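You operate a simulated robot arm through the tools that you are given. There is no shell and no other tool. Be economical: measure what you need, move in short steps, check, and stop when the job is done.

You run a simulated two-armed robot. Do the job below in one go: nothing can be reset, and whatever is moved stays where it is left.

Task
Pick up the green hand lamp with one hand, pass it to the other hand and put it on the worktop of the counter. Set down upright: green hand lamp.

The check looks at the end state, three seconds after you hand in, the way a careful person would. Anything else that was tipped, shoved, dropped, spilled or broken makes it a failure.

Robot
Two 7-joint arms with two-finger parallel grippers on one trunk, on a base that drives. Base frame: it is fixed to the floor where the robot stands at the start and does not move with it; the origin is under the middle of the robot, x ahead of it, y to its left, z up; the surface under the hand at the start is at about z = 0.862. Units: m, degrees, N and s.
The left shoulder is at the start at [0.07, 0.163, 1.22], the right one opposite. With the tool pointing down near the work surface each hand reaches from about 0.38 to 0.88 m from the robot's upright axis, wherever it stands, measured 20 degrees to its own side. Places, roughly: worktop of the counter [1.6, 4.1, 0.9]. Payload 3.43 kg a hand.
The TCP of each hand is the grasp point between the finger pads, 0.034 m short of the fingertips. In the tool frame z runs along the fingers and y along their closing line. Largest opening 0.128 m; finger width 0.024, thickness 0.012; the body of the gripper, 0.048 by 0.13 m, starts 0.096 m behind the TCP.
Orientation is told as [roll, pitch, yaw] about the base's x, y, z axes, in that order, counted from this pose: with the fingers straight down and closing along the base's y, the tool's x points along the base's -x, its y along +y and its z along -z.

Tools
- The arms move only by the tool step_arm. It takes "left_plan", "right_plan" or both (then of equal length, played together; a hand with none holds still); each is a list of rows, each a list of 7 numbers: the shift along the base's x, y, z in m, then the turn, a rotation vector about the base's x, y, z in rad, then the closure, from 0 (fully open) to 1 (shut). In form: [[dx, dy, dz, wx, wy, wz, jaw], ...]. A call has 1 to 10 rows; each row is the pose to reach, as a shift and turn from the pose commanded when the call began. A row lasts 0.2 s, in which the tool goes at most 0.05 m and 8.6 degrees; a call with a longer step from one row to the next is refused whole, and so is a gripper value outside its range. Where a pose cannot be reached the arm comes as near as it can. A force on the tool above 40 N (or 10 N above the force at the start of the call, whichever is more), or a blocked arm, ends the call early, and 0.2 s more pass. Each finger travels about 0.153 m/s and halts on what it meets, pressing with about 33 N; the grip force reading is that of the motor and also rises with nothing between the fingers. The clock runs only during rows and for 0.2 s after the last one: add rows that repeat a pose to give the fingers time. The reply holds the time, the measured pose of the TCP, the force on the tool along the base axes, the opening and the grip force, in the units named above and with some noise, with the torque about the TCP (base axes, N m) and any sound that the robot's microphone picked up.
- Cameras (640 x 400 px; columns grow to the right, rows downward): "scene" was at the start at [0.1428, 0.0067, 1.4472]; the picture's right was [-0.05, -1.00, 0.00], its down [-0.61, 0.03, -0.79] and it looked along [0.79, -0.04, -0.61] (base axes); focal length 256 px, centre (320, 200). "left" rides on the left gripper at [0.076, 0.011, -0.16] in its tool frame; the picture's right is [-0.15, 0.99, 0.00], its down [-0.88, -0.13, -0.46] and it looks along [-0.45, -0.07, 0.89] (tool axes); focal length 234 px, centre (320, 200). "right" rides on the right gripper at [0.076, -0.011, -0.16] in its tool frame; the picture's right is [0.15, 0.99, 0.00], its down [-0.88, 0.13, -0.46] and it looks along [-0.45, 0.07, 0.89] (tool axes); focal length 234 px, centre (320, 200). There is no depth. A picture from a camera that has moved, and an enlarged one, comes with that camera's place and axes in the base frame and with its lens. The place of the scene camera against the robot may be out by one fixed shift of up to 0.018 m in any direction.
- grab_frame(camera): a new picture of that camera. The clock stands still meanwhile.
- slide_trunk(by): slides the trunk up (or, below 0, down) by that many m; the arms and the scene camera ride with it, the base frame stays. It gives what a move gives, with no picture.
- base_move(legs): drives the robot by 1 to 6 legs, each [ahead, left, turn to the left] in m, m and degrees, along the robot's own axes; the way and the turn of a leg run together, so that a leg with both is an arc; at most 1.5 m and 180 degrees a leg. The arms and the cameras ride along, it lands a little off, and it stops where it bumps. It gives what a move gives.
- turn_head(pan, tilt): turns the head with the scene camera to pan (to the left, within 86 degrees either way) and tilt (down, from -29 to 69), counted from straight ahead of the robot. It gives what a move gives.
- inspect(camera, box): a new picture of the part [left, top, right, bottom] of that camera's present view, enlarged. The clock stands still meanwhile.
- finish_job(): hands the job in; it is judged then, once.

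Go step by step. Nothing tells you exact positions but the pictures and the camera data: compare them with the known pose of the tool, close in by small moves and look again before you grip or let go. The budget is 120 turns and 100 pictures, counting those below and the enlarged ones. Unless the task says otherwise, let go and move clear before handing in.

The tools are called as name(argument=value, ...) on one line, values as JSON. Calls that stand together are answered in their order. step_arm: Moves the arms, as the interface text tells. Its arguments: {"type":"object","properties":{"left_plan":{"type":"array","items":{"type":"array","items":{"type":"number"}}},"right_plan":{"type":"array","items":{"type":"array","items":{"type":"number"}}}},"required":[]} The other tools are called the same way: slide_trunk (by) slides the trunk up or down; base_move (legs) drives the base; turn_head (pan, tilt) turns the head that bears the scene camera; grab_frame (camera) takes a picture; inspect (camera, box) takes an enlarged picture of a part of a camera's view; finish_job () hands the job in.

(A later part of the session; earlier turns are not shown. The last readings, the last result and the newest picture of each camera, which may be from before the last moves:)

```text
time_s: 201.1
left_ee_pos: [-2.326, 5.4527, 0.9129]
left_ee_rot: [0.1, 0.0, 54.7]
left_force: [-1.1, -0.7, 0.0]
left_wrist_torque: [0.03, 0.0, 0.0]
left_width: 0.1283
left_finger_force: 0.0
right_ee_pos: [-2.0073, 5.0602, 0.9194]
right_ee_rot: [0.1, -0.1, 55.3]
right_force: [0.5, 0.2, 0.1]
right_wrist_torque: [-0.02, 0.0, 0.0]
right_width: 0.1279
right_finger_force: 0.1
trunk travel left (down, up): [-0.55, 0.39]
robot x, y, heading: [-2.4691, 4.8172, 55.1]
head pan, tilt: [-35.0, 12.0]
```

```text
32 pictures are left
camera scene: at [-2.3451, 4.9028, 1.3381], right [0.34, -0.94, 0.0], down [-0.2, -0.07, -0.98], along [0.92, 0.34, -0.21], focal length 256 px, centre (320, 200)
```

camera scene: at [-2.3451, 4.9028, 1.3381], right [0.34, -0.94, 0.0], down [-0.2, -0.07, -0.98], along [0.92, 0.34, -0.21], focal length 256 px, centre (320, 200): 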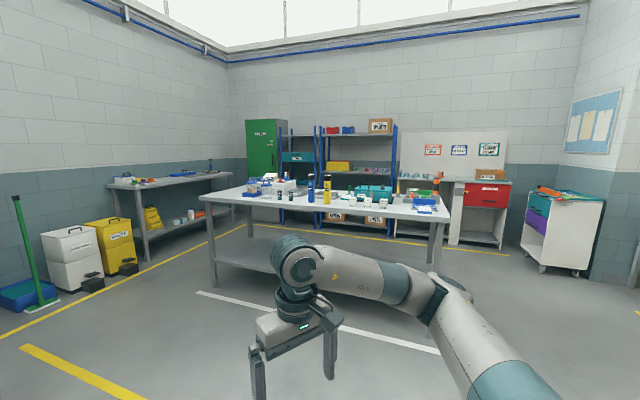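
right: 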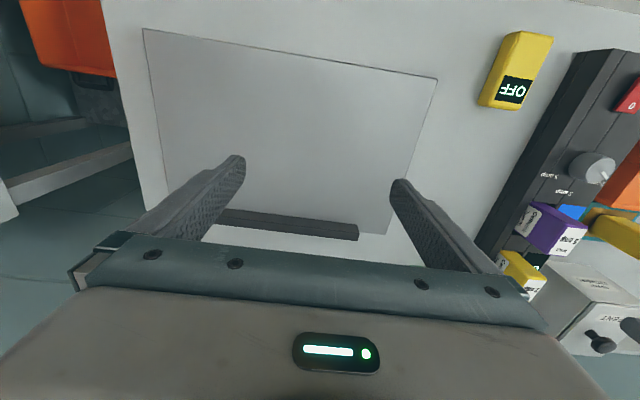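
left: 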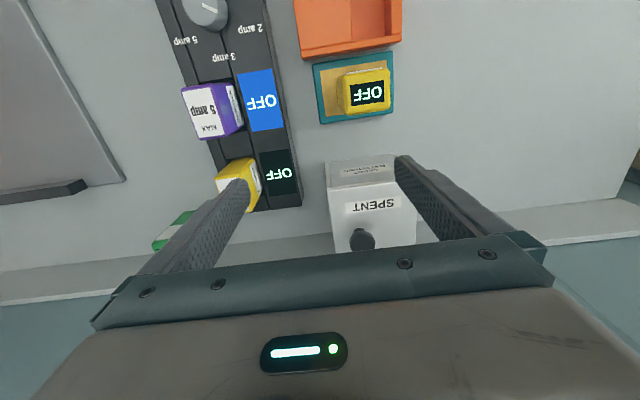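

inspect(camera="scene", box=[195, 165, 455, 295])

inspect(camera="scene", box=[100, 155, 250, 250])

```text
2.46 times, centred on (325, 230) of scene
camera zoom: at [-2.3451, 4.9028, 1.3381], right [0.34, -0.94, 0.0], down [-0.2, -0.07, -0.98], along [0.92, 0.34, -0.21], focal length 630 px, centre (308, 126)
```

zoom: 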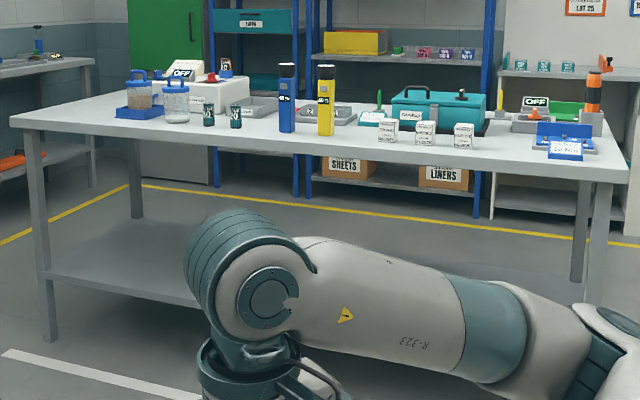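

```text
4.21 times, centred on (175, 202) of scene
camera zoom: at [-2.3451, 4.9028, 1.3381], right [0.34, -0.94, 0.0], down [-0.2, -0.07, -0.98], along [0.92, 0.34, -0.21], focal length 1077 px, centre (930, 190)
```

zoom: 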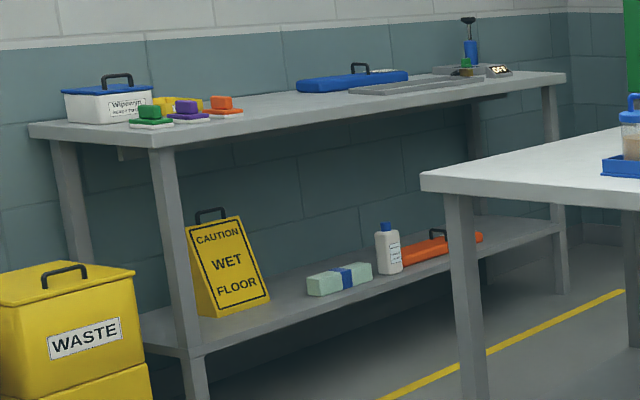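

Still no green lamp. I haven't seen under the start bench and behind other low spots, so I'll drive back facing that way.

slide_trunk(by=0.3)

base_move(legs=[[0, 0, -79], [1.2, 0, 0], [1.06, 0, 0], [0, 0, -66]])

turn_head(pan=70, tilt=25)

grab_frame(camera="scene")

```text
time_s: 204.1
left_ee_pos: [-2.3253, 5.4527, 1.2139]
left_ee_rot: [0.1, 0.0, 54.8]
left_force: [-0.2, -0.3, -0.5]
left_wrist_torque: [-0.03, 0.01, -0.01]
left_width: 0.1278
left_finger_force: 0.0
right_ee_pos: [-2.0065, 5.0602, 1.2193]
right_ee_rot: [0.0, -0.1, 55.3]
right_force: [0.7, 0.3, -0.3]
right_wrist_torque: [-0.02, -0.01, -0.01]
right_width: 0.1279
right_finger_force: 0.0
trunk travel left (down, up): [-0.85, 0.09]
robot x, y, heading: [-2.4684, 4.8192, 55.1]
head pan, tilt: [-35.0, 12.0]
```

```text
time_s: 221.4
left_ee_pos: [-0.1504, 3.3572, 1.213]
left_ee_rot: [0.1, 0.0, -90.3]
left_force: [0.5, -0.1, -0.6]
left_wrist_torque: [-0.02, -0.02, 0.03]
left_width: 0.128
left_finger_force: 0.0
right_ee_pos: [-0.6365, 3.4958, 1.2207]
right_ee_rot: [-0.1, 0.0, -89.9]
right_force: [-0.7, 0.1, -0.1]
right_wrist_torque: [-0.01, 0.01, 0.02]
right_width: 0.1277
right_finger_force: 0.0
trunk travel left (down, up): [-0.85, 0.09]
robot x, y, heading: [-0.3968, 3.9635, -89.9]
head pan, tilt: [-35.0, 12.0]
```

```text
time_s: 223.2
left_ee_pos: [-0.1499, 3.3573, 1.2129]
left_ee_rot: [0.1, -0.1, -90.4]
left_force: [-0.4, 0.6, -0.1]
left_wrist_torque: [-0.01, -0.01, 0.01]
left_width: 0.1281
left_finger_force: 0.1
right_ee_pos: [-0.6366, 3.4949, 1.2188]
right_ee_rot: [0.1, -0.1, -89.8]
right_force: [-0.1, -0.5, -0.2]
right_wrist_torque: [0.01, 0.03, 0.01]
right_width: 0.128
right_finger_force: 0.1
trunk travel left (down, up): [-0.85, 0.09]
robot x, y, heading: [-0.3985, 3.9586, -90.1]
head pan, tilt: [70.0, 25.0]
```

```text
29 pictures are left
camera scene: at [-0.3047, 3.8879, 1.617], right [-0.34, -0.94, 0.0], down [-0.4, 0.14, -0.91], along [0.85, -0.31, -0.42], focal length 256 px, centre (320, 200)
```

scene: 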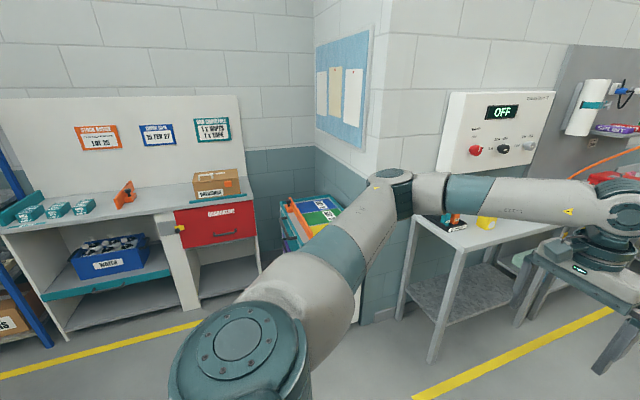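

base_move(legs=[[1.4, 0, 0], [1.2, -0.03, 0]])

slide_trunk(by=-0.4)

turn_head(pan=15, tilt=20)

grab_frame(camera="scene")

```text
time_s: 235.8
left_ee_pos: [-0.1261, 0.7728, 1.2138]
left_ee_rot: [0.1, 0.0, -89.4]
left_force: [0.3, 0.2, -0.1]
left_wrist_torque: [0.0, -0.04, -0.05]
left_width: 0.128
left_finger_force: 0.0
right_ee_pos: [-0.6167, 0.9035, 1.2187]
right_ee_rot: [-0.1, -0.2, -89.0]
right_force: [-0.5, -0.3, 0.5]
right_wrist_torque: [0.02, 0.01, 0.01]
right_width: 0.1282
right_finger_force: 0.0
trunk travel left (down, up): [-0.85, 0.09]
robot x, y, heading: [-0.3784, 1.3702, -89.0]
head pan, tilt: [70.0, 25.0]
```

```text
time_s: 239.6
left_ee_pos: [-0.1282, 0.7732, 0.8124]
left_ee_rot: [0.1, 0.0, -89.4]
left_force: [0.9, -0.5, -0.8]
left_wrist_torque: [0.02, -0.01, -0.02]
left_width: 0.1279
left_finger_force: 0.0
right_ee_pos: [-0.6164, 0.9045, 0.8198]
right_ee_rot: [0.1, 0.0, -88.9]
right_force: [1.1, 0.4, 0.4]
right_wrist_torque: [0.01, -0.02, 0.0]
right_width: 0.128
right_finger_force: 0.1
trunk travel left (down, up): [-0.45, 0.49]
robot x, y, heading: [-0.38, 1.3734, -89.0]
head pan, tilt: [70.0, 25.0]
```

```text
time_s: 240.9
left_ee_pos: [-0.127, 0.7736, 0.8137]
left_ee_rot: [0.1, 0.0, -89.4]
left_force: [0.4, 0.1, 0.0]
left_wrist_torque: [0.01, 0.01, -0.02]
left_width: 0.1278
left_finger_force: 0.0
right_ee_pos: [-0.6157, 0.904, 0.8185]
right_ee_rot: [0.0, 0.0, -88.9]
right_force: [-0.5, 0.3, -0.2]
right_wrist_torque: [0.0, 0.01, 0.05]
right_width: 0.1281
right_finger_force: 0.0
trunk travel left (down, up): [-0.45, 0.49]
robot x, y, heading: [-0.3861, 1.3745, -89.1]
head pan, tilt: [15.0, 20.0]
```

```text
28 pictures are left
camera scene: at [-0.3507, 1.2421, 1.225], right [-0.96, -0.27, 0.0], down [-0.09, 0.33, -0.94], along [0.26, -0.9, -0.34], focal length 256 px, centre (320, 200)
```

scene: 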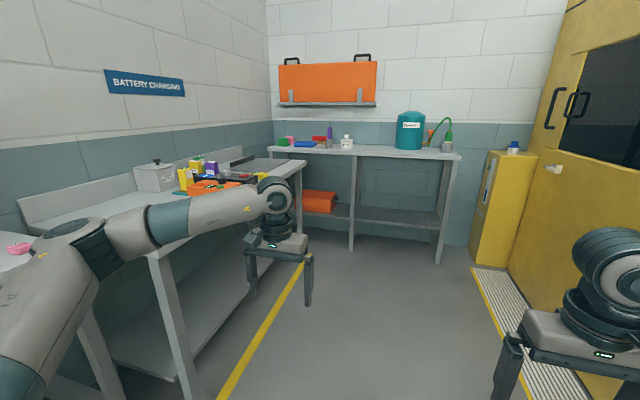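

Nothing under the bench. The toolbox table has always been half hidden by an arm, so I'll look at it from high up.

slide_trunk(by=0.4)

slide_trunk(by=0.09)

turn_head(pan=86, tilt=35)

grab_frame(camera="scene")

```text
time_s: 244.7
left_ee_pos: [-0.127, 0.7728, 1.2128]
left_ee_rot: [0.2, 0.0, -89.4]
left_force: [0.4, 0.0, 0.4]
left_wrist_torque: [0.02, 0.02, -0.04]
left_width: 0.1281
left_finger_force: 0.1
right_ee_pos: [-0.6161, 0.9044, 1.2183]
right_ee_rot: [0.0, -0.1, -89.0]
right_force: [0.4, 0.0, 0.0]
right_wrist_torque: [-0.01, 0.0, 0.01]
right_width: 0.128
right_finger_force: 0.0
trunk travel left (down, up): [-0.85, 0.09]
robot x, y, heading: [-0.3791, 1.3708, -89.0]
head pan, tilt: [15.0, 20.0]
```

```text
time_s: 246.0
left_ee_pos: [-0.1272, 0.7721, 1.302]
left_ee_rot: [0.1, 0.0, -89.4]
left_force: [-0.1, -0.2, 0.1]
left_wrist_torque: [0.0, -0.02, 0.03]
left_width: 0.128
left_finger_force: 0.0
right_ee_pos: [-0.6165, 0.9047, 1.3091]
right_ee_rot: [0.0, 0.1, -89.1]
right_force: [-0.2, 0.4, 0.5]
right_wrist_torque: [0.02, 0.02, -0.01]
right_width: 0.128
right_finger_force: 0.1
trunk travel left (down, up): [-0.94, 0.0]
robot x, y, heading: [-0.3797, 1.3716, -89.1]
head pan, tilt: [15.0, 20.0]
```

```text
time_s: 247.4
left_ee_pos: [-0.1271, 0.7722, 1.3026]
left_ee_rot: [-0.1, -0.1, -89.5]
left_force: [-1.1, 0.0, -0.4]
left_wrist_torque: [0.0, 0.01, 0.01]
left_width: 0.1282
left_finger_force: 0.1
right_ee_pos: [-0.6166, 0.9039, 1.3097]
right_ee_rot: [0.0, -0.1, -89.0]
right_force: [-0.1, 0.4, 0.5]
right_wrist_torque: [0.05, 0.01, 0.04]
right_width: 0.128
right_finger_force: 0.0
trunk travel left (down, up): [-0.94, 0.0]
robot x, y, heading: [-0.3848, 1.3663, -89.1]
head pan, tilt: [85.9, 35.0]
```

```text
27 pictures are left
camera scene: at [-0.2883, 1.3265, 1.6912], right [-0.06, -1.0, 0.0], down [-0.57, 0.03, -0.82], along [0.82, -0.05, -0.57], focal length 256 px, centre (320, 200)
```

scene: 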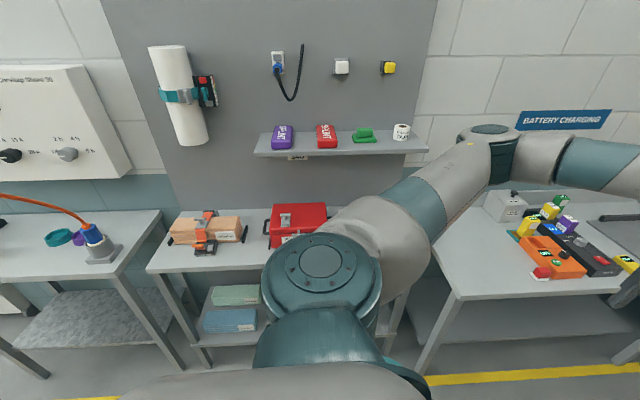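

No lamp here either. The ambulance interior is the main place left unexamined, so I'll drive round to its rear and look in.

base_move(legs=[[-1.4, 0, 0], [-1.2, 0, 0], [0, 0, -116], [1.5, 0, 0], [0.7, 0, 0], [0, 0, 110]])

turn_head(pan=0, tilt=15)

grab_frame(camera="scene")

```text
time_s: 279.9
left_ee_pos: [-2.2005, 4.2677, 1.3026]
left_ee_rot: [0.2, 0.0, -95.5]
left_force: [0.3, 0.1, 0.1]
left_wrist_torque: [0.02, -0.04, 0.03]
left_width: 0.1279
left_finger_force: 0.1
right_ee_pos: [-2.672, 4.4498, 1.3092]
right_ee_rot: [-0.1, -0.1, -95.0]
right_force: [0.7, -0.1, 0.1]
right_wrist_torque: [0.02, 0.01, 0.02]
right_width: 0.1279
right_finger_force: 0.0
trunk travel left (down, up): [-0.94, 0.0]
robot x, y, heading: [-2.3932, 4.89, -95.1]
head pan, tilt: [85.9, 35.0]
```

```text
time_s: 281.5
left_ee_pos: [-2.2004, 4.2686, 1.3023]
left_ee_rot: [0.1, 0.0, -95.4]
left_force: [-0.2, -0.4, 0.2]
left_wrist_torque: [0.03, -0.03, 0.01]
left_width: 0.1276
left_finger_force: 0.1
right_ee_pos: [-2.6716, 4.4493, 1.3095]
right_ee_rot: [-0.1, -0.1, -95.0]
right_force: [0.5, 0.2, 0.4]
right_wrist_torque: [0.02, 0.0, 0.02]
right_width: 0.1281
right_finger_force: 0.1
trunk travel left (down, up): [-0.94, 0.0]
robot x, y, heading: [-2.393, 4.8902, -95.2]
head pan, tilt: [0.0, 15.0]
```

```text
26 pictures are left
camera scene: at [-2.3992, 4.7581, 1.7232], right [-1.0, 0.09, 0.0], down [0.02, 0.26, -0.97], along [-0.08, -0.96, -0.26], focal length 256 px, centre (320, 200)
```

scene: 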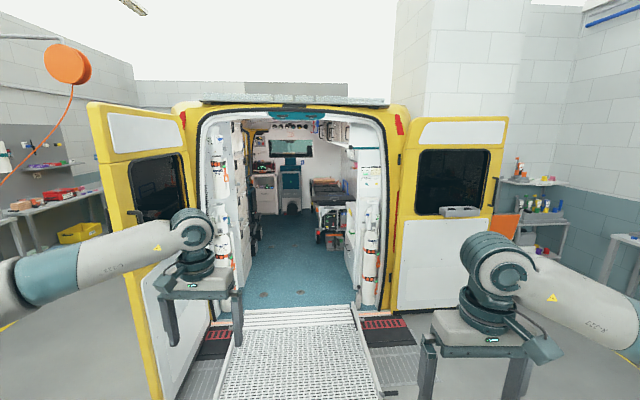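

inspect(camera="scene", box=[230, 120, 360, 230])

inspect(camera="scene", box=[485, 140, 605, 260])

```text
3.64 times, centred on (295, 175) of scene
camera zoom: at [-2.3992, 4.7581, 1.7232], right [-1.0, 0.09, 0.0], down [0.02, 0.26, -0.97], along [-0.08, -0.96, -0.26], focal length 930 px, centre (411, 291)
```

zoom: 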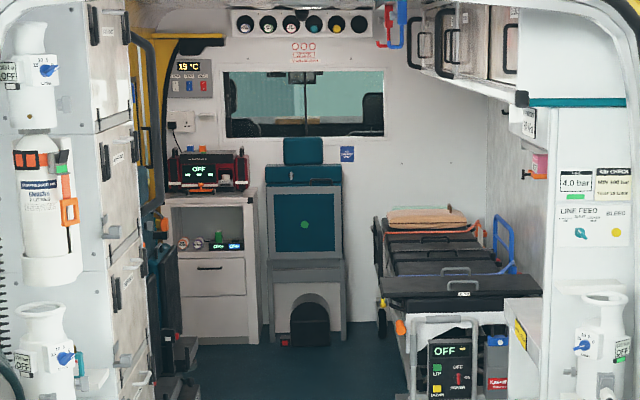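

```text
3.33 times, centred on (545, 200) of scene
camera zoom: at [-2.3992, 4.7581, 1.7232], right [-1.0, 0.09, 0.0], down [0.02, 0.26, -0.97], along [-0.08, -0.96, -0.26], focal length 853 px, centre (-430, 200)
```

zoom: 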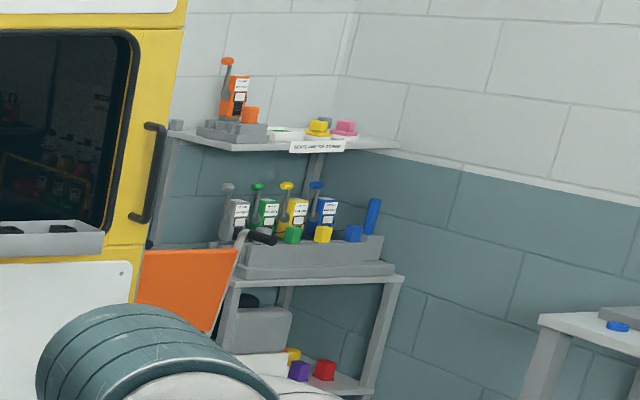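

In the ambulance cabinet's shelf there are small items, one green. I'll zoom further.

inspect(camera="scene", box=[250, 175, 285, 200])

```text
16.00 times, centred on (268, 188) of scene
camera zoom: at [-2.3992, 4.7581, 1.7232], right [-1.0, 0.09, 0.0], down [0.02, 0.26, -0.97], along [-0.08, -0.96, -0.26], focal length 4093 px, centre (1160, 400)
```

zoom: 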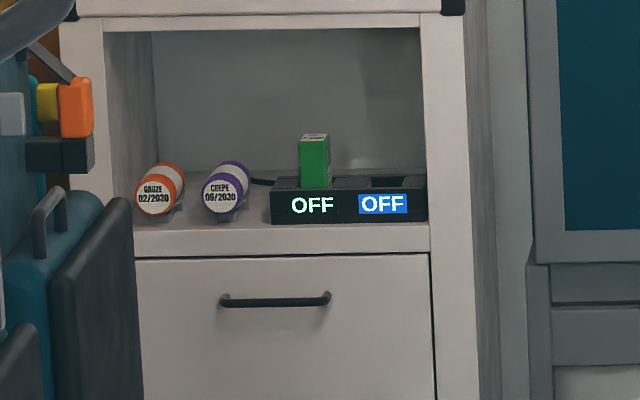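

That's a battery charger. I'll zoom on the label of the corner shelf and the ambulance's left wall.

inspect(camera="scene", box=[505, 150, 565, 230])

inspect(camera="scene", box=[205, 165, 275, 275])

```text
5.00 times, centred on (535, 190) of scene
camera zoom: at [-2.3992, 4.7581, 1.7232], right [-1.0, 0.09, 0.0], down [0.02, 0.26, -0.97], along [-0.08, -0.96, -0.26], focal length 1279 px, centre (-755, 250)
```

zoom: 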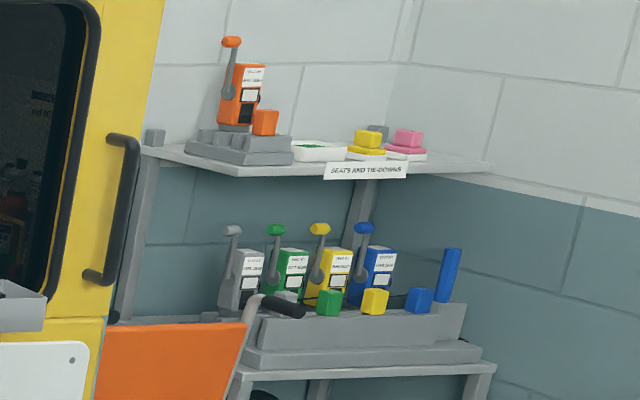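

```text
3.64 times, centred on (240, 220) of scene
camera zoom: at [-2.3992, 4.7581, 1.7232], right [-1.0, 0.09, 0.0], down [0.02, 0.26, -0.97], along [-0.08, -0.96, -0.26], focal length 930 px, centre (611, 127)
```

zoom: 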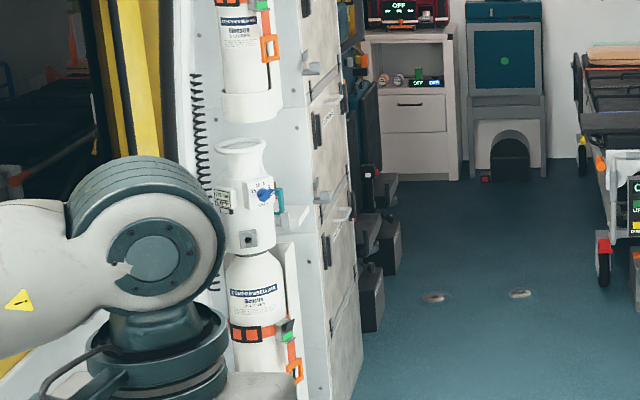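

Not lamps either. Next I'll view the cart's east side and behind its cases from in front of the counter, where I need to go anyway.

base_move(legs=[[0, 0, 71], [1.2, 0, 0], [1.0, 0, 0], [0, 0, 24], [0.9, 0, 0]])

turn_head(pan=84, tilt=30)

grab_frame(camera="scene")

```text
time_s: 301.1
left_ee_pos: [1.1455, 4.3603, 1.303]
left_ee_rot: [0.1, 0.1, 2.4]
left_force: [0.4, -0.6, -0.2]
left_wrist_torque: [-0.01, -0.01, 0.01]
left_width: 0.128
left_finger_force: 0.1
right_ee_pos: [1.0284, 3.8688, 1.3099]
right_ee_rot: [-0.1, -0.2, 2.7]
right_force: [0.0, 0.1, 0.9]
right_wrist_torque: [-0.02, -0.01, -0.02]
right_width: 0.1277
right_finger_force: 0.1
trunk travel left (down, up): [-0.94, 0.0]
robot x, y, heading: [0.5558, 4.0872, 2.3]
head pan, tilt: [0.0, 15.0]
```

```text
time_s: 302.7
left_ee_pos: [1.1466, 4.3595, 1.3037]
left_ee_rot: [0.1, 0.0, 2.3]
left_force: [0.5, 0.6, -0.1]
left_wrist_torque: [0.03, 0.04, -0.03]
left_width: 0.1281
left_finger_force: 0.0
right_ee_pos: [1.0291, 3.8679, 1.3097]
right_ee_rot: [0.0, -0.1, 2.7]
right_force: [-0.2, -0.4, -0.4]
right_wrist_torque: [0.01, 0.0, 0.02]
right_width: 0.1282
right_finger_force: 0.1
trunk travel left (down, up): [-0.94, 0.0]
robot x, y, heading: [0.5527, 4.0819, 2.5]
head pan, tilt: [84.0, 30.0]
```

```text
20 pictures are left
camera scene: at [0.618, 4.1915, 1.699], right [1.0, -0.06, 0.0], down [-0.03, -0.5, -0.87], along [0.05, 0.86, -0.5], focal length 256 px, centre (320, 200)
```

scene: 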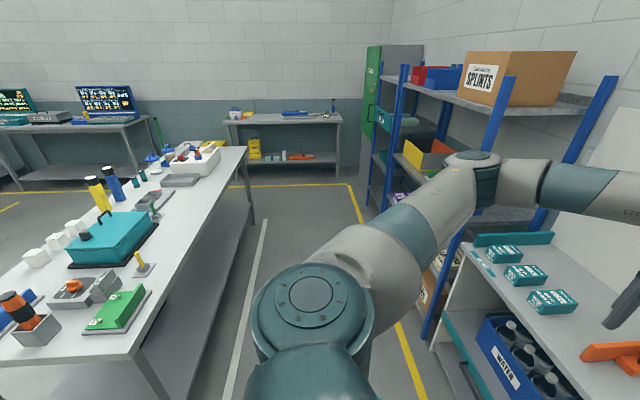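

inspect(camera="scene", box=[0, 130, 250, 350])

turn_head(pan=-5, tilt=40)

grab_frame(camera="scene")

```text
1.82 times, centred on (125, 240) of scene
camera zoom: at [0.618, 4.1915, 1.699], right [1.0, -0.06, 0.0], down [-0.03, -0.5, -0.87], along [0.05, 0.86, -0.5], focal length 465 px, centre (674, 127)
```

zoom: 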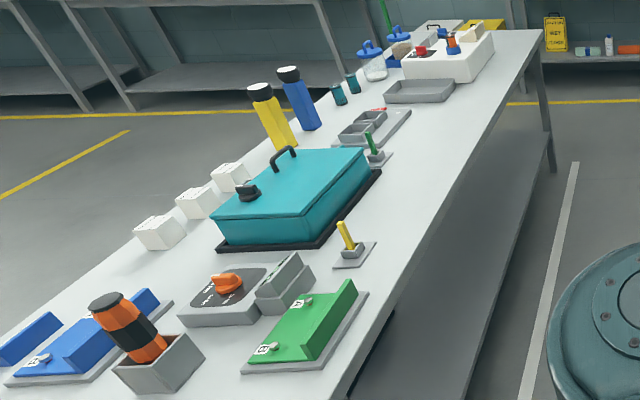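

```text
time_s: 304.3
left_ee_pos: [1.146, 4.3619, 1.3026]
left_ee_rot: [0.1, -0.1, 2.3]
left_force: [-0.5, 0.4, 0.5]
left_wrist_torque: [-0.02, 0.01, -0.01]
left_width: 0.1278
left_finger_force: 0.0
right_ee_pos: [1.029, 3.8687, 1.3086]
right_ee_rot: [0.0, -0.1, 2.7]
right_force: [0.7, -1.1, 0.5]
right_wrist_torque: [0.04, 0.01, 0.0]
right_width: 0.1279
right_finger_force: 0.0
trunk travel left (down, up): [-0.94, 0.0]
robot x, y, heading: [0.5572, 4.0863, 2.6]
head pan, tilt: [-5.0, 40.0]
```

```text
18 pictures are left
camera scene: at [0.6974, 4.0976, 1.6836], right [-0.04, -1.0, 0.0], down [-0.64, 0.03, -0.77], along [0.77, -0.03, -0.64], focal length 256 px, centre (320, 200)
```

scene: 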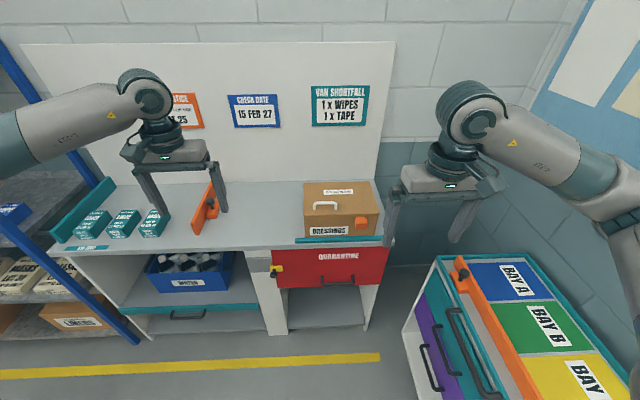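

The counter worktop is clear between the orange stop and the cardboard box, which makes a good set-down spot. No green torch here, so the green lantern-shaped Cellwick unit (carry handle, round front) may be the lamp. On the way I'll check the cart's lower shelf and the stretcher once more.

base_move(legs=[[-1.0, 0, 0], [0, 0, 152], [1.0, 0, 0]])

slide_trunk(by=-0.4)

turn_head(pan=-86, tilt=15)

grab_frame(camera="scene")

```text
time_s: 320.4
left_ee_pos: [-1.9771, 4.5717, 1.3037]
left_ee_rot: [0.1, 0.0, 151.9]
left_force: [0.0, 0.3, -0.4]
left_wrist_torque: [-0.03, 0.03, 0.01]
left_width: 0.1282
left_finger_force: 0.1
right_ee_pos: [-1.6256, 4.9362, 1.3105]
right_ee_rot: [0.0, 0.0, 152.3]
right_force: [0.5, 0.2, 0.4]
right_wrist_torque: [-0.01, 0.01, 0.0]
right_width: 0.1281
right_finger_force: 0.0
trunk travel left (down, up): [-0.94, 0.0]
robot x, y, heading: [-1.3283, 4.5085, 152.1]
head pan, tilt: [-5.0, 40.0]
```

```text
time_s: 324.3
left_ee_pos: [-1.9783, 4.5726, 0.9039]
left_ee_rot: [0.1, 0.0, 151.9]
left_force: [-0.2, 0.3, 0.3]
left_wrist_torque: [-0.02, 0.0, -0.03]
left_width: 0.1281
left_finger_force: 0.1
right_ee_pos: [-1.6271, 4.9373, 0.909]
right_ee_rot: [0.0, -0.1, 152.3]
right_force: [-0.3, 0.1, 0.3]
right_wrist_torque: [0.03, -0.01, 0.0]
right_width: 0.128
right_finger_force: 0.0
trunk travel left (down, up): [-0.54, 0.4]
robot x, y, heading: [-1.3304, 4.5114, 152.1]
head pan, tilt: [-5.0, 40.0]
```

```text
time_s: 325.8
left_ee_pos: [-1.9774, 4.5722, 0.9033]
left_ee_rot: [0.1, 0.0, 151.9]
left_force: [0.5, 0.7, 0.0]
left_wrist_torque: [0.0, 0.02, 0.0]
left_width: 0.1279
left_finger_force: 0.0
right_ee_pos: [-1.6278, 4.9379, 0.9093]
right_ee_rot: [0.0, 0.0, 152.3]
right_force: [0.1, 0.5, 0.6]
right_wrist_torque: [0.01, -0.01, 0.0]
right_width: 0.128
right_finger_force: 0.1
trunk travel left (down, up): [-0.54, 0.4]
robot x, y, heading: [-1.3317, 4.5136, 152.3]
head pan, tilt: [-85.9, 15.0]
```

```text
17 pictures are left
camera scene: at [-1.331, 4.6301, 1.3232], right [0.92, -0.4, 0.0], down [-0.1, -0.24, -0.97], along [0.39, 0.88, -0.26], focal length 256 px, centre (320, 200)
```

scene: 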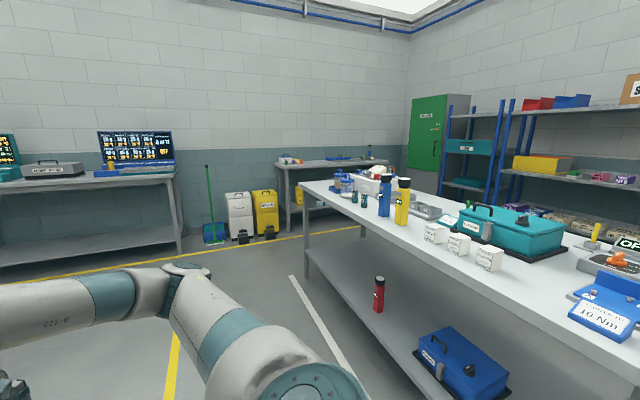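

Only the red lamp and a blue case are on the lower shelf. I'll move on west and zoom on the stretcher's pack for comparison.

slide_trunk(by=0.3)

base_move(legs=[[0.9, 0, 0]])

turn_head(pan=86, tilt=10)

inspect(camera="scene", box=[60, 160, 260, 280])

```text
time_s: 328.8
left_ee_pos: [-1.9772, 4.5718, 1.2033]
left_ee_rot: [0.1, 0.0, 152.0]
left_force: [0.0, 0.1, -0.1]
left_wrist_torque: [0.0, -0.03, 0.03]
left_width: 0.1282
left_finger_force: 0.1
right_ee_pos: [-1.6269, 4.937, 1.2095]
right_ee_rot: [0.0, -0.1, 152.4]
right_force: [-0.4, -0.8, -0.5]
right_wrist_torque: [0.01, -0.03, 0.01]
right_width: 0.1278
right_finger_force: 0.0
trunk travel left (down, up): [-0.84, 0.1]
robot x, y, heading: [-1.33, 4.5085, 152.2]
head pan, tilt: [-85.9, 15.0]
```

```text
time_s: 333.6
left_ee_pos: [-2.7833, 4.9991, 1.2025]
left_ee_rot: [0.1, 0.1, 151.8]
left_force: [0.6, -0.5, 0.6]
left_wrist_torque: [0.02, 0.0, 0.01]
left_width: 0.1277
left_finger_force: 0.1
right_ee_pos: [-2.4316, 5.3631, 1.2082]
right_ee_rot: [-0.1, -0.1, 152.2]
right_force: [0.1, -0.4, 0.7]
right_wrist_torque: [0.0, 0.01, 0.03]
right_width: 0.128
right_finger_force: 0.2
trunk travel left (down, up): [-0.84, 0.1]
robot x, y, heading: [-2.1347, 4.9354, 152.2]
head pan, tilt: [-85.9, 15.0]
```

```text
time_s: 336.2
left_ee_pos: [-2.783, 4.9983, 1.2034]
left_ee_rot: [0.1, 0.0, 151.8]
left_force: [-0.5, -0.2, -0.4]
left_wrist_torque: [-0.04, -0.01, 0.02]
left_width: 0.128
left_finger_force: 0.1
right_ee_pos: [-2.4319, 5.3625, 1.2093]
right_ee_rot: [0.0, -0.1, 152.2]
right_force: [0.2, -0.2, -0.6]
right_wrist_torque: [0.04, -0.01, 0.03]
right_width: 0.1281
right_finger_force: 0.1
trunk travel left (down, up): [-0.84, 0.1]
robot x, y, heading: [-2.1366, 4.9362, 152.2]
head pan, tilt: [85.9, 10.0]
```

```text
3.20 times, centred on (160, 220) of scene
camera zoom: at [-2.2229, 4.8911, 1.6313], right [-0.85, 0.53, 0.0], down [0.09, 0.15, -0.98], along [-0.52, -0.84, -0.17], focal length 819 px, centre (832, 136)
```

zoom: 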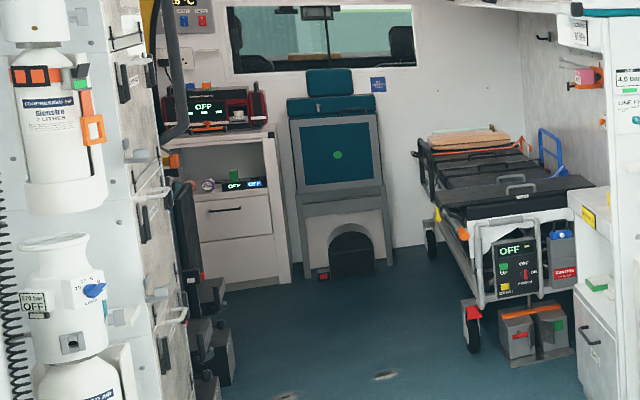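

inspect(camera="scene", box=[210, 225, 250, 275])

```text
8.00 times, centred on (230, 250) of scene
camera zoom: at [-2.2229, 4.8911, 1.6313], right [-0.85, 0.53, 0.0], down [0.09, 0.15, -0.98], along [-0.52, -0.84, -0.17], focal length 2046 px, centre (1040, -200)
```

zoom: 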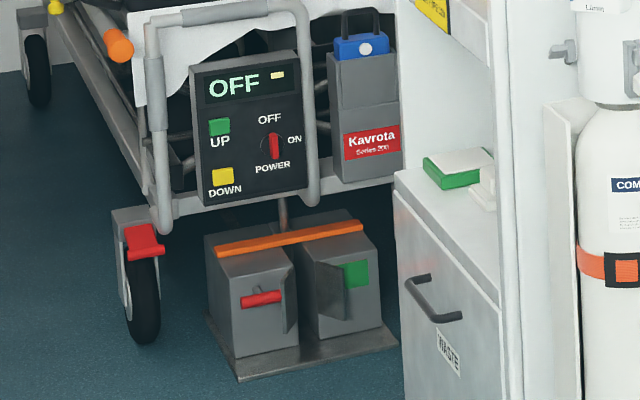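

The stretcher holds a blue Cellwick, so those are stretcher batteries, not lamps. Torch lamps in red, yellow and blue are on the cart, so the green one is probably out of sight on the back of a lower shelf. I'll return to the aisle and look under the tables with the trunk low.

base_move(legs=[[-1.0, 0, 0], [-0.95, 0, 0], [0, 0, -62], [-1.3, 0, 0]])

slide_trunk(by=-0.4)

slide_trunk(by=-0.3)

turn_head(pan=-80, tilt=12)

grab_frame(camera="scene")

```text
time_s: 354.8
left_ee_pos: [-0.6231, 3.3541, 1.2032]
left_ee_rot: [0.1, 0.0, 87.5]
left_force: [-0.6, 0.0, -0.3]
left_wrist_torque: [0.01, 0.02, 0.02]
left_width: 0.1282
left_finger_force: 0.0
right_ee_pos: [-0.1418, 3.1971, 1.21]
right_ee_rot: [0.0, 0.0, 88.0]
right_force: [0.9, 0.0, -0.1]
right_wrist_torque: [0.01, 0.02, -0.01]
right_width: 0.1281
right_finger_force: 0.1
trunk travel left (down, up): [-0.84, 0.1]
robot x, y, heading: [-0.3967, 2.7412, 87.7]
head pan, tilt: [85.9, 10.0]
```

```text
time_s: 358.7
left_ee_pos: [-0.6221, 3.353, 0.8037]
left_ee_rot: [0.1, 0.1, 87.5]
left_force: [-0.3, 0.9, 0.5]
left_wrist_torque: [0.0, 0.0, -0.02]
left_width: 0.1278
left_finger_force: 0.1
right_ee_pos: [-0.1425, 3.1957, 0.8089]
right_ee_rot: [0.0, -0.2, 88.0]
right_force: [-0.7, 0.3, 0.6]
right_wrist_torque: [0.01, 0.01, 0.0]
right_width: 0.128
right_finger_force: 0.1
trunk travel left (down, up): [-0.44, 0.5]
robot x, y, heading: [-0.4004, 2.7422, 88.0]
head pan, tilt: [85.9, 10.0]
```

```text
time_s: 361.7
left_ee_pos: [-0.6231, 3.3541, 0.502]
left_ee_rot: [0.2, 0.0, 87.5]
left_force: [0.7, 0.4, 0.2]
left_wrist_torque: [0.01, 0.02, 0.0]
left_width: 0.1278
left_finger_force: 0.2
right_ee_pos: [-0.1411, 3.1958, 0.5094]
right_ee_rot: [0.0, 0.0, 88.0]
right_force: [0.8, 0.0, 0.8]
right_wrist_torque: [0.01, -0.01, -0.03]
right_width: 0.1279
right_finger_force: 0.1
trunk travel left (down, up): [-0.14, 0.8]
robot x, y, heading: [-0.4001, 2.7461, 88.0]
head pan, tilt: [85.9, 10.0]
```

```text
time_s: 364.2
left_ee_pos: [-0.6226, 3.3532, 0.5025]
left_ee_rot: [0.1, 0.1, 87.6]
left_force: [-0.3, 0.4, -0.1]
left_wrist_torque: [0.0, -0.01, 0.02]
left_width: 0.1279
left_finger_force: 0.0
right_ee_pos: [-0.1419, 3.1952, 0.5103]
right_ee_rot: [0.0, -0.1, 88.0]
right_force: [-0.6, 0.2, -0.1]
right_wrist_torque: [0.0, 0.0, 0.04]
right_width: 0.1279
right_finger_force: 0.1
trunk travel left (down, up): [-0.14, 0.8]
robot x, y, heading: [-0.4014, 2.7421, 88.2]
head pan, tilt: [-80.0, 12.0]
```

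```text
14 pictures are left
camera scene: at [-0.2982, 2.8171, 0.9281], right [0.14, -0.99, 0.0], down [-0.21, -0.03, -0.98], along [0.97, 0.13, -0.21], focal length 256 px, centre (320, 200)
```

scene: 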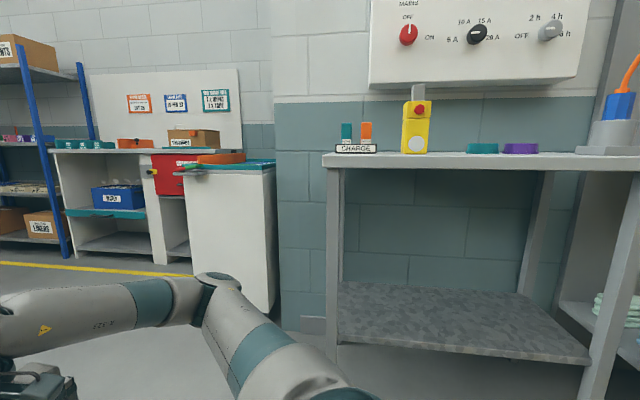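

The hose table's lower shelf is empty. I'll continue south.

base_move(legs=[[-1.45, 0.05, 0]])

grab_frame(camera="scene")

base_move(legs=[[-0.8, 0.05, 0]])

grab_frame(camera="scene")

```text
time_s: 371.4
left_ee_pos: [-0.7276, 1.9199, 0.5034]
left_ee_rot: [0.1, 0.1, 86.2]
left_force: [0.2, -0.6, -0.3]
left_wrist_torque: [0.04, 0.01, 0.01]
left_width: 0.128
left_finger_force: 0.1
right_ee_pos: [-0.2517, 1.7509, 0.5095]
right_ee_rot: [0.0, -0.2, 86.6]
right_force: [0.1, -0.1, -0.5]
right_wrist_torque: [0.02, 0.0, 0.02]
right_width: 0.1279
right_finger_force: 0.1
trunk travel left (down, up): [-0.14, 0.8]
robot x, y, heading: [-0.5174, 1.2996, 86.4]
head pan, tilt: [-80.0, 12.0]
```

```text
13 pictures are left
camera scene: at [-0.4173, 1.3763, 0.9281], right [0.11, -0.99, 0.0], down [-0.21, -0.02, -0.98], along [0.97, 0.11, -0.21], focal length 256 px, centre (320, 200)
```

scene: 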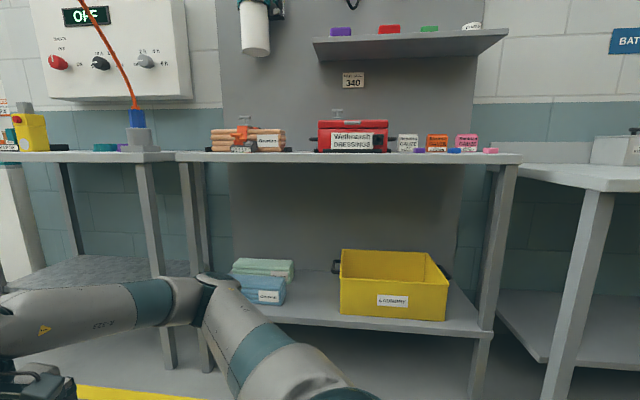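

```text
time_s: 375.7
left_ee_pos: [-0.8263, 1.1162, 0.5027]
left_ee_rot: [0.1, 0.0, 86.0]
left_force: [-0.4, 0.6, -0.1]
left_wrist_torque: [-0.01, 0.01, 0.04]
left_width: 0.1281
left_finger_force: 0.1
right_ee_pos: [-0.3505, 0.9454, 0.5106]
right_ee_rot: [0.0, -0.1, 86.4]
right_force: [-0.8, 0.5, -0.8]
right_wrist_torque: [-0.03, 0.01, -0.04]
right_width: 0.1276
right_finger_force: 0.1
trunk travel left (down, up): [-0.14, 0.8]
robot x, y, heading: [-0.6229, 0.4985, 86.5]
head pan, tilt: [-80.0, 12.0]
```

```text
12 pictures are left
camera scene: at [-0.5178, 0.5716, 0.9281], right [0.11, -0.99, 0.0], down [-0.21, -0.02, -0.98], along [0.97, 0.11, -0.21], focal length 256 px, centre (320, 200)
```

scene: 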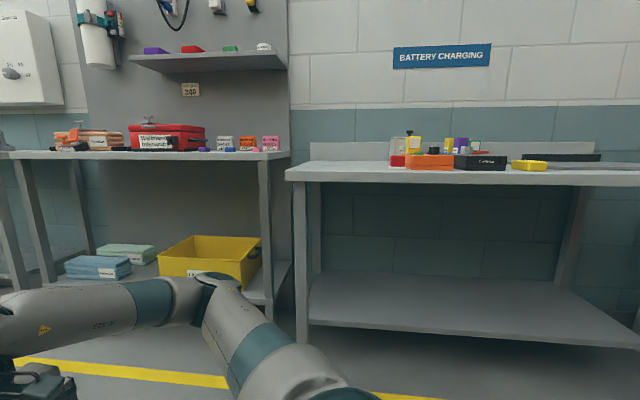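

Lower shelves are empty, so no other green lamp turned up. The remaining candidate is the green "OFF" unit with its pale lamp panel on the start bench, right where the robot began at about (0.72, 0.02). I'll return there and set up for the pick.

slide_trunk(by=0.4)

slide_trunk(by=0.25)

base_move(legs=[[0, 0, -86.5], [0.3, -0.7, 0], [0.31, 0, 0]])

turn_head(pan=15, tilt=35)

grab_frame(camera="scene")

```text
time_s: 379.5
left_ee_pos: [-0.8278, 1.1162, 0.903]
left_ee_rot: [0.1, 0.0, 86.0]
left_force: [0.0, -0.2, 0.1]
left_wrist_torque: [0.03, -0.03, 0.02]
left_width: 0.128
left_finger_force: 0.1
right_ee_pos: [-0.3507, 0.947, 0.91]
right_ee_rot: [0.1, -0.2, 86.5]
right_force: [0.3, -0.3, 0.4]
right_wrist_torque: [0.03, 0.02, 0.01]
right_width: 0.1281
right_finger_force: 0.0
trunk travel left (down, up): [-0.54, 0.4]
robot x, y, heading: [-0.6211, 0.5036, 86.2]
head pan, tilt: [-80.0, 12.0]
```

```text
time_s: 382.1
left_ee_pos: [-0.8279, 1.1169, 1.1533]
left_ee_rot: [0.1, 0.0, 85.9]
left_force: [0.8, -0.1, -0.3]
left_wrist_torque: [0.01, -0.01, -0.01]
left_width: 0.1283
left_finger_force: 0.0
right_ee_pos: [-0.3504, 0.9465, 1.1579]
right_ee_rot: [0.1, -0.1, 86.3]
right_force: [-0.4, -0.4, -0.3]
right_wrist_torque: [-0.02, 0.0, 0.02]
right_width: 0.1281
right_finger_force: 0.1
trunk travel left (down, up): [-0.79, 0.15]
robot x, y, heading: [-0.6186, 0.4998, 86.2]
head pan, tilt: [-80.0, 12.0]
```

```text
time_s: 391.6
left_ee_pos: [0.5785, 0.0171, 1.1527]
left_ee_rot: [0.1, -0.1, -1.6]
left_force: [0.5, -0.1, -0.4]
left_wrist_torque: [0.0, -0.01, 0.02]
left_width: 0.1277
left_finger_force: 0.1
right_ee_pos: [0.4272, -0.465, 1.1603]
right_ee_rot: [-0.1, -0.1, -1.3]
right_force: [0.3, 0.7, -0.8]
right_wrist_torque: [0.02, -0.05, -0.04]
right_width: 0.1279
right_finger_force: 0.0
trunk travel left (down, up): [-0.79, 0.15]
robot x, y, heading: [-0.0283, -0.2152, -1.3]
head pan, tilt: [-80.0, 12.0]
```

```text
time_s: 393.4
left_ee_pos: [0.579, 0.0176, 1.1537]
left_ee_rot: [0.2, 0.0, -1.7]
left_force: [-0.2, -0.9, 0.6]
left_wrist_torque: [-0.01, 0.03, 0.02]
left_width: 0.128
left_finger_force: 0.0
right_ee_pos: [0.4287, -0.4653, 1.1597]
right_ee_rot: [0.0, -0.1, -1.3]
right_force: [0.7, 0.3, -1.0]
right_wrist_torque: [0.01, 0.01, -0.01]
right_width: 0.1279
right_finger_force: 0.0
trunk travel left (down, up): [-0.79, 0.15]
robot x, y, heading: [-0.0284, -0.2153, -1.5]
head pan, tilt: [15.0, 35.0]
```

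```text
11 pictures are left
camera scene: at [0.1136, -0.1835, 1.5412], right [0.24, -0.97, 0.0], down [-0.56, -0.13, -0.82], along [0.8, 0.19, -0.57], focal length 256 px, centre (320, 200)
```

scene: 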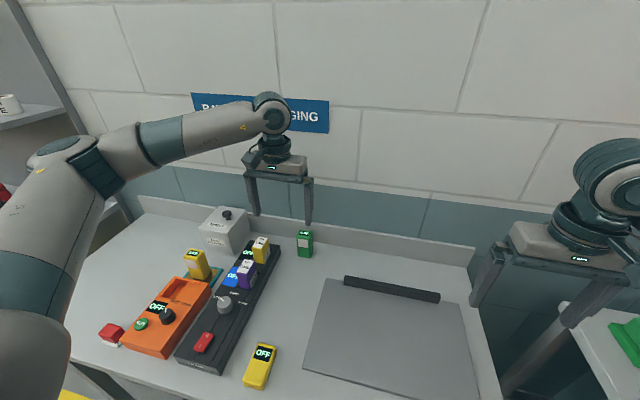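

The green unit stands at about (0.715, 0.01). I'll bring the left hand above it and check with the wrist camera.

step_arm(left_plan=[[0.035, -0.002, -0.01, 0, 0, 0.007, 0.1], [0.07, -0.004, -0.02, 0, 0, 0.014, 0.2], [0.105, -0.005, -0.03, 0, 0, 0.02, 0.3], [0.136, -0.008, -0.05, 0, 0, 0.028, 0.3], [0.136, -0.008, -0.05, 0, 0, 0.028, 0.3]])

grab_frame(camera="left")

```text
time_s: 394.6
left_ee_pos: [0.7167, 0.0089, 1.1023]
left_ee_rot: [0.2, 0.0, -0.1]
left_force: [-0.2, -0.8, 0.0]
left_wrist_torque: [0.0, -0.01, 0.01]
left_width: 0.0897
left_finger_force: 0.1
right_ee_pos: [0.4283, -0.4652, 1.1602]
right_ee_rot: [0.0, -0.1, -1.3]
right_force: [-0.1, -0.1, -0.3]
right_wrist_torque: [-0.01, 0.03, -0.02]
right_width: 0.1281
right_finger_force: 0.0
trunk travel left (down, up): [-0.79, 0.15]
robot x, y, heading: [-0.0286, -0.2136, -1.4]
head pan, tilt: [15.0, 35.0]
```

```text
10 pictures are left
camera left: at [0.6401, 0.0195, 1.263], right [0.15, 0.99, 0.0], down [0.88, -0.13, 0.46], along [0.45, -0.07, -0.89], focal length 234 px, centre (320, 200)
```

left: 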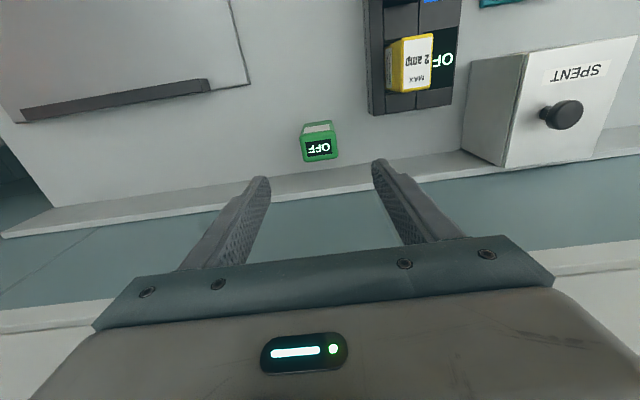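

The unit is centred at about (0.721, 0.007), with its top near z 0.965. I'll descend around its upper half.

step_arm(left_plan=[[0.004, -0.0015, -0.035, 0, 0, 0, 0.3], [0.004, -0.0015, -0.07, 0, 0, 0, 0.3], [0.004, -0.0015, -0.1, 0, 0, 0, 0.3], [0.004, -0.0015, -0.13, 0, 0, 0, 0.3], [0.004, -0.0015, -0.154, 0, 0, 0, 0.3], [0.004, -0.0015, -0.154, 0, 0, 0, 0.3]])

inspect(camera="scene", box=[230, 200, 350, 290])

```text
time_s: 396.0
left_ee_pos: [0.72, 0.0071, 0.9485]
left_ee_rot: [0.1, 0.0, -0.1]
left_force: [-0.3, -0.5, -0.4]
left_wrist_torque: [0.0, -0.01, -0.04]
left_width: 0.0899
left_finger_force: 0.0
right_ee_pos: [0.4282, -0.4652, 1.1591]
right_ee_rot: [-0.1, -0.1, -1.2]
right_force: [-0.1, 1.8, -0.1]
right_wrist_torque: [0.0, -0.02, 0.0]
right_width: 0.1282
right_finger_force: 0.2
trunk travel left (down, up): [-0.79, 0.15]
robot x, y, heading: [-0.0323, -0.2169, -1.3]
head pan, tilt: [15.0, 35.0]
```

```text
4.44 times, centred on (290, 245) of scene
camera zoom: at [0.1134, -0.1836, 1.5412], right [0.24, -0.97, 0.0], down [-0.56, -0.14, -0.82], along [0.8, 0.19, -0.57], focal length 1137 px, centre (453, 0)
```

zoom: 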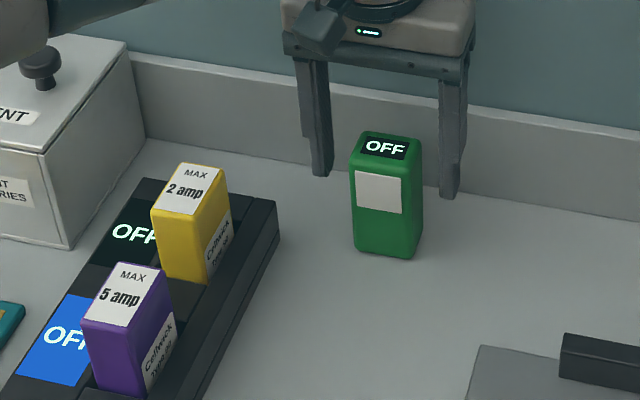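

The fingers straddle the unit. It carries no "Cellwick" battery label like the others, only a pale lamp panel, which supports it being the lamp. I'll close and lift.

step_arm(left_plan=[[0, 0, 0, 0, 0, 0, 0.6], [0, 0, 0, 0, 0, 0, 0.9], [0, 0, 0, 0, 0, 0, 1], [0, 0, 0, 0, 0, 0, 1], [0, 0, 0.02, 0, 0, 0, 1], [0, 0, 0.05, 0, 0, 0, 1]])

grab_frame(camera="left")

```text
time_s: 397.4
left_ee_pos: [0.7175, 0.0066, 0.9988]
left_ee_rot: [0.1, 0.0, -0.1]
left_force: [-0.6, 0.2, -2.3]
left_wrist_torque: [0.01, 0.0, 0.0]
left_width: 0.0495
left_finger_force: 32.9
right_ee_pos: [0.4281, -0.4656, 1.1594]
right_ee_rot: [-0.1, 0.0, -1.4]
right_force: [0.0, -0.2, -0.2]
right_wrist_torque: [-0.04, -0.01, -0.01]
right_width: 0.1282
right_finger_force: 0.0
trunk travel left (down, up): [-0.79, 0.15]
robot x, y, heading: [-0.0269, -0.2154, -1.5]
head pan, tilt: [15.0, 35.0]
```

```text
8 pictures are left
camera left: at [0.6426, 0.0176, 1.159], right [0.15, 0.99, 0.0], down [0.88, -0.13, 0.46], along [0.45, -0.07, -0.89], focal length 234 px, centre (320, 200)
```

left: 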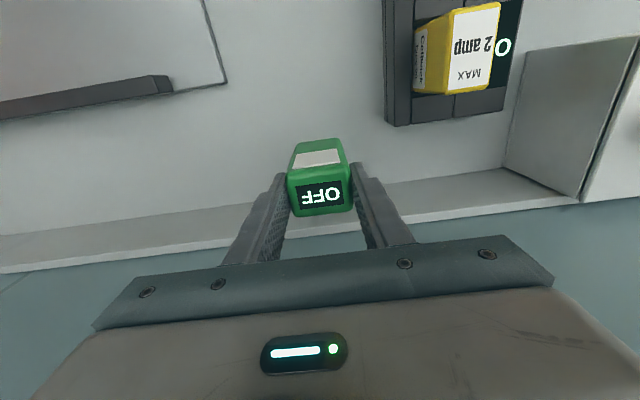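

The lamp is held at its upper half (grip 0.0495 m). I'll move it to mid-front while the right hand turns so its fingers point forward, ready to grip the lower half.

step_arm(left_plan=[[-0.006, -0.01, 0.035, 0, 0, 0, 1], [-0.015, -0.035, 0.06, 0, 0, 0, 1], [-0.025, -0.07, 0.08, 0, 0, 0, 1], [-0.035, -0.105, 0.1, 0, 0, 0, 1], [-0.045, -0.14, 0.121, 0, 0, 0, 1], [-0.05, -0.175, 0.121, 0, 0, 0, 1], [-0.0575, -0.207, 0.121, 0, 0, 0, 1], [-0.0575, -0.207, 0.121, 0, 0, 0, 1], [-0.0575, -0.207, 0.121, 0, 0, 0, 1], [-0.0575, -0.207, 0.121, 0, 0, 0, 1]], right_plan=[[0, 0, 0, 0, -0.145, 0, 0], [0, 0, 0, 0, -0.29, 0, 0], [0, 0, -0.01, 0, -0.435, 0, 0], [0, 0, -0.02, 0, -0.58, 0, 0.1], [0, 0, -0.03, 0, -0.725, 0, 0.2], [0, 0, -0.045, 0, -0.87, 0, 0.3], [0, 0, -0.06, 0, -1.015, 0, 0.3], [0, 0, -0.08, 0, -1.16, 0, 0.3], [0, 0, -0.098, 0, -1.309, 0, 0.3], [0, 0, -0.098, 0, -1.309, 0, 0.3]])

```text
time_s: 399.6
left_ee_pos: [0.6609, -0.1994, 1.1204]
left_ee_rot: [0.1, -0.1, -0.1]
left_force: [0.2, 0.0, -2.5]
left_wrist_torque: [-0.01, -0.01, -0.03]
left_width: 0.0497
left_finger_force: 33.6
right_ee_pos: [0.5283, -0.4681, 1.0801]
right_ee_rot: [2.0, -55.9, -2.3]
right_force: [1.1, 0.7, 0.1]
right_wrist_torque: [0.01, 0.01, 0.02]
right_width: 0.0896
right_finger_force: 0.1
right hand out of reach, approached as far as the arm can: row 3, 4, 5, 6, 7, 8, 9, 10
trunk travel left (down, up): [-0.79, 0.15]
robot x, y, heading: [-0.0272, -0.2175, -1.3]
head pan, tilt: [15.0, 35.0]
```

The right wrist was too close to the trunk. I'll shift the handover farther forward.

step_arm(left_plan=[[0.03, 0, 0, 0, 0, 0, 1], [0.06, 0, 0, 0, 0, 0, 1], [0.09, 0, 0, 0, 0, 0, 1], [0.09, 0, 0, 0, 0, 0, 1], [0.09, 0, 0, 0, 0, 0, 1], [0.09, 0, 0, 0, 0, 0, 1]], right_plan=[[0.045, 0, 0, 0, 0, 0, 0.3], [0.09, 0, 0, 0, 0, 0, 0.3], [0.135, 0, 0, 0, 0, 0, 0.3], [0.17, 0, 0, 0, 0, 0, 0.3], [0.2, 0, 0, 0, 0, 0, 0.3], [0.2, 0, 0, 0, 0, 0.03, 0.3]])

```text
time_s: 401.0
left_ee_pos: [0.7508, -0.1996, 1.12]
left_ee_rot: [0.1, 0.0, -0.1]
left_force: [-0.5, -0.3, -2.2]
left_wrist_torque: [-0.02, -0.03, 0.03]
left_width: 0.0495
left_finger_force: 33.2
right_ee_pos: [0.7321, -0.4742, 1.0783]
right_ee_rot: [2.1, -55.9, -0.6]
right_force: [-0.4, 0.7, 0.9]
right_wrist_torque: [0.02, 0.01, 0.04]
right_width: 0.0893
right_finger_force: 0.1
trunk travel left (down, up): [-0.79, 0.15]
robot x, y, heading: [-0.0287, -0.2147, -1.7]
head pan, tilt: [15.0, 35.0]
```

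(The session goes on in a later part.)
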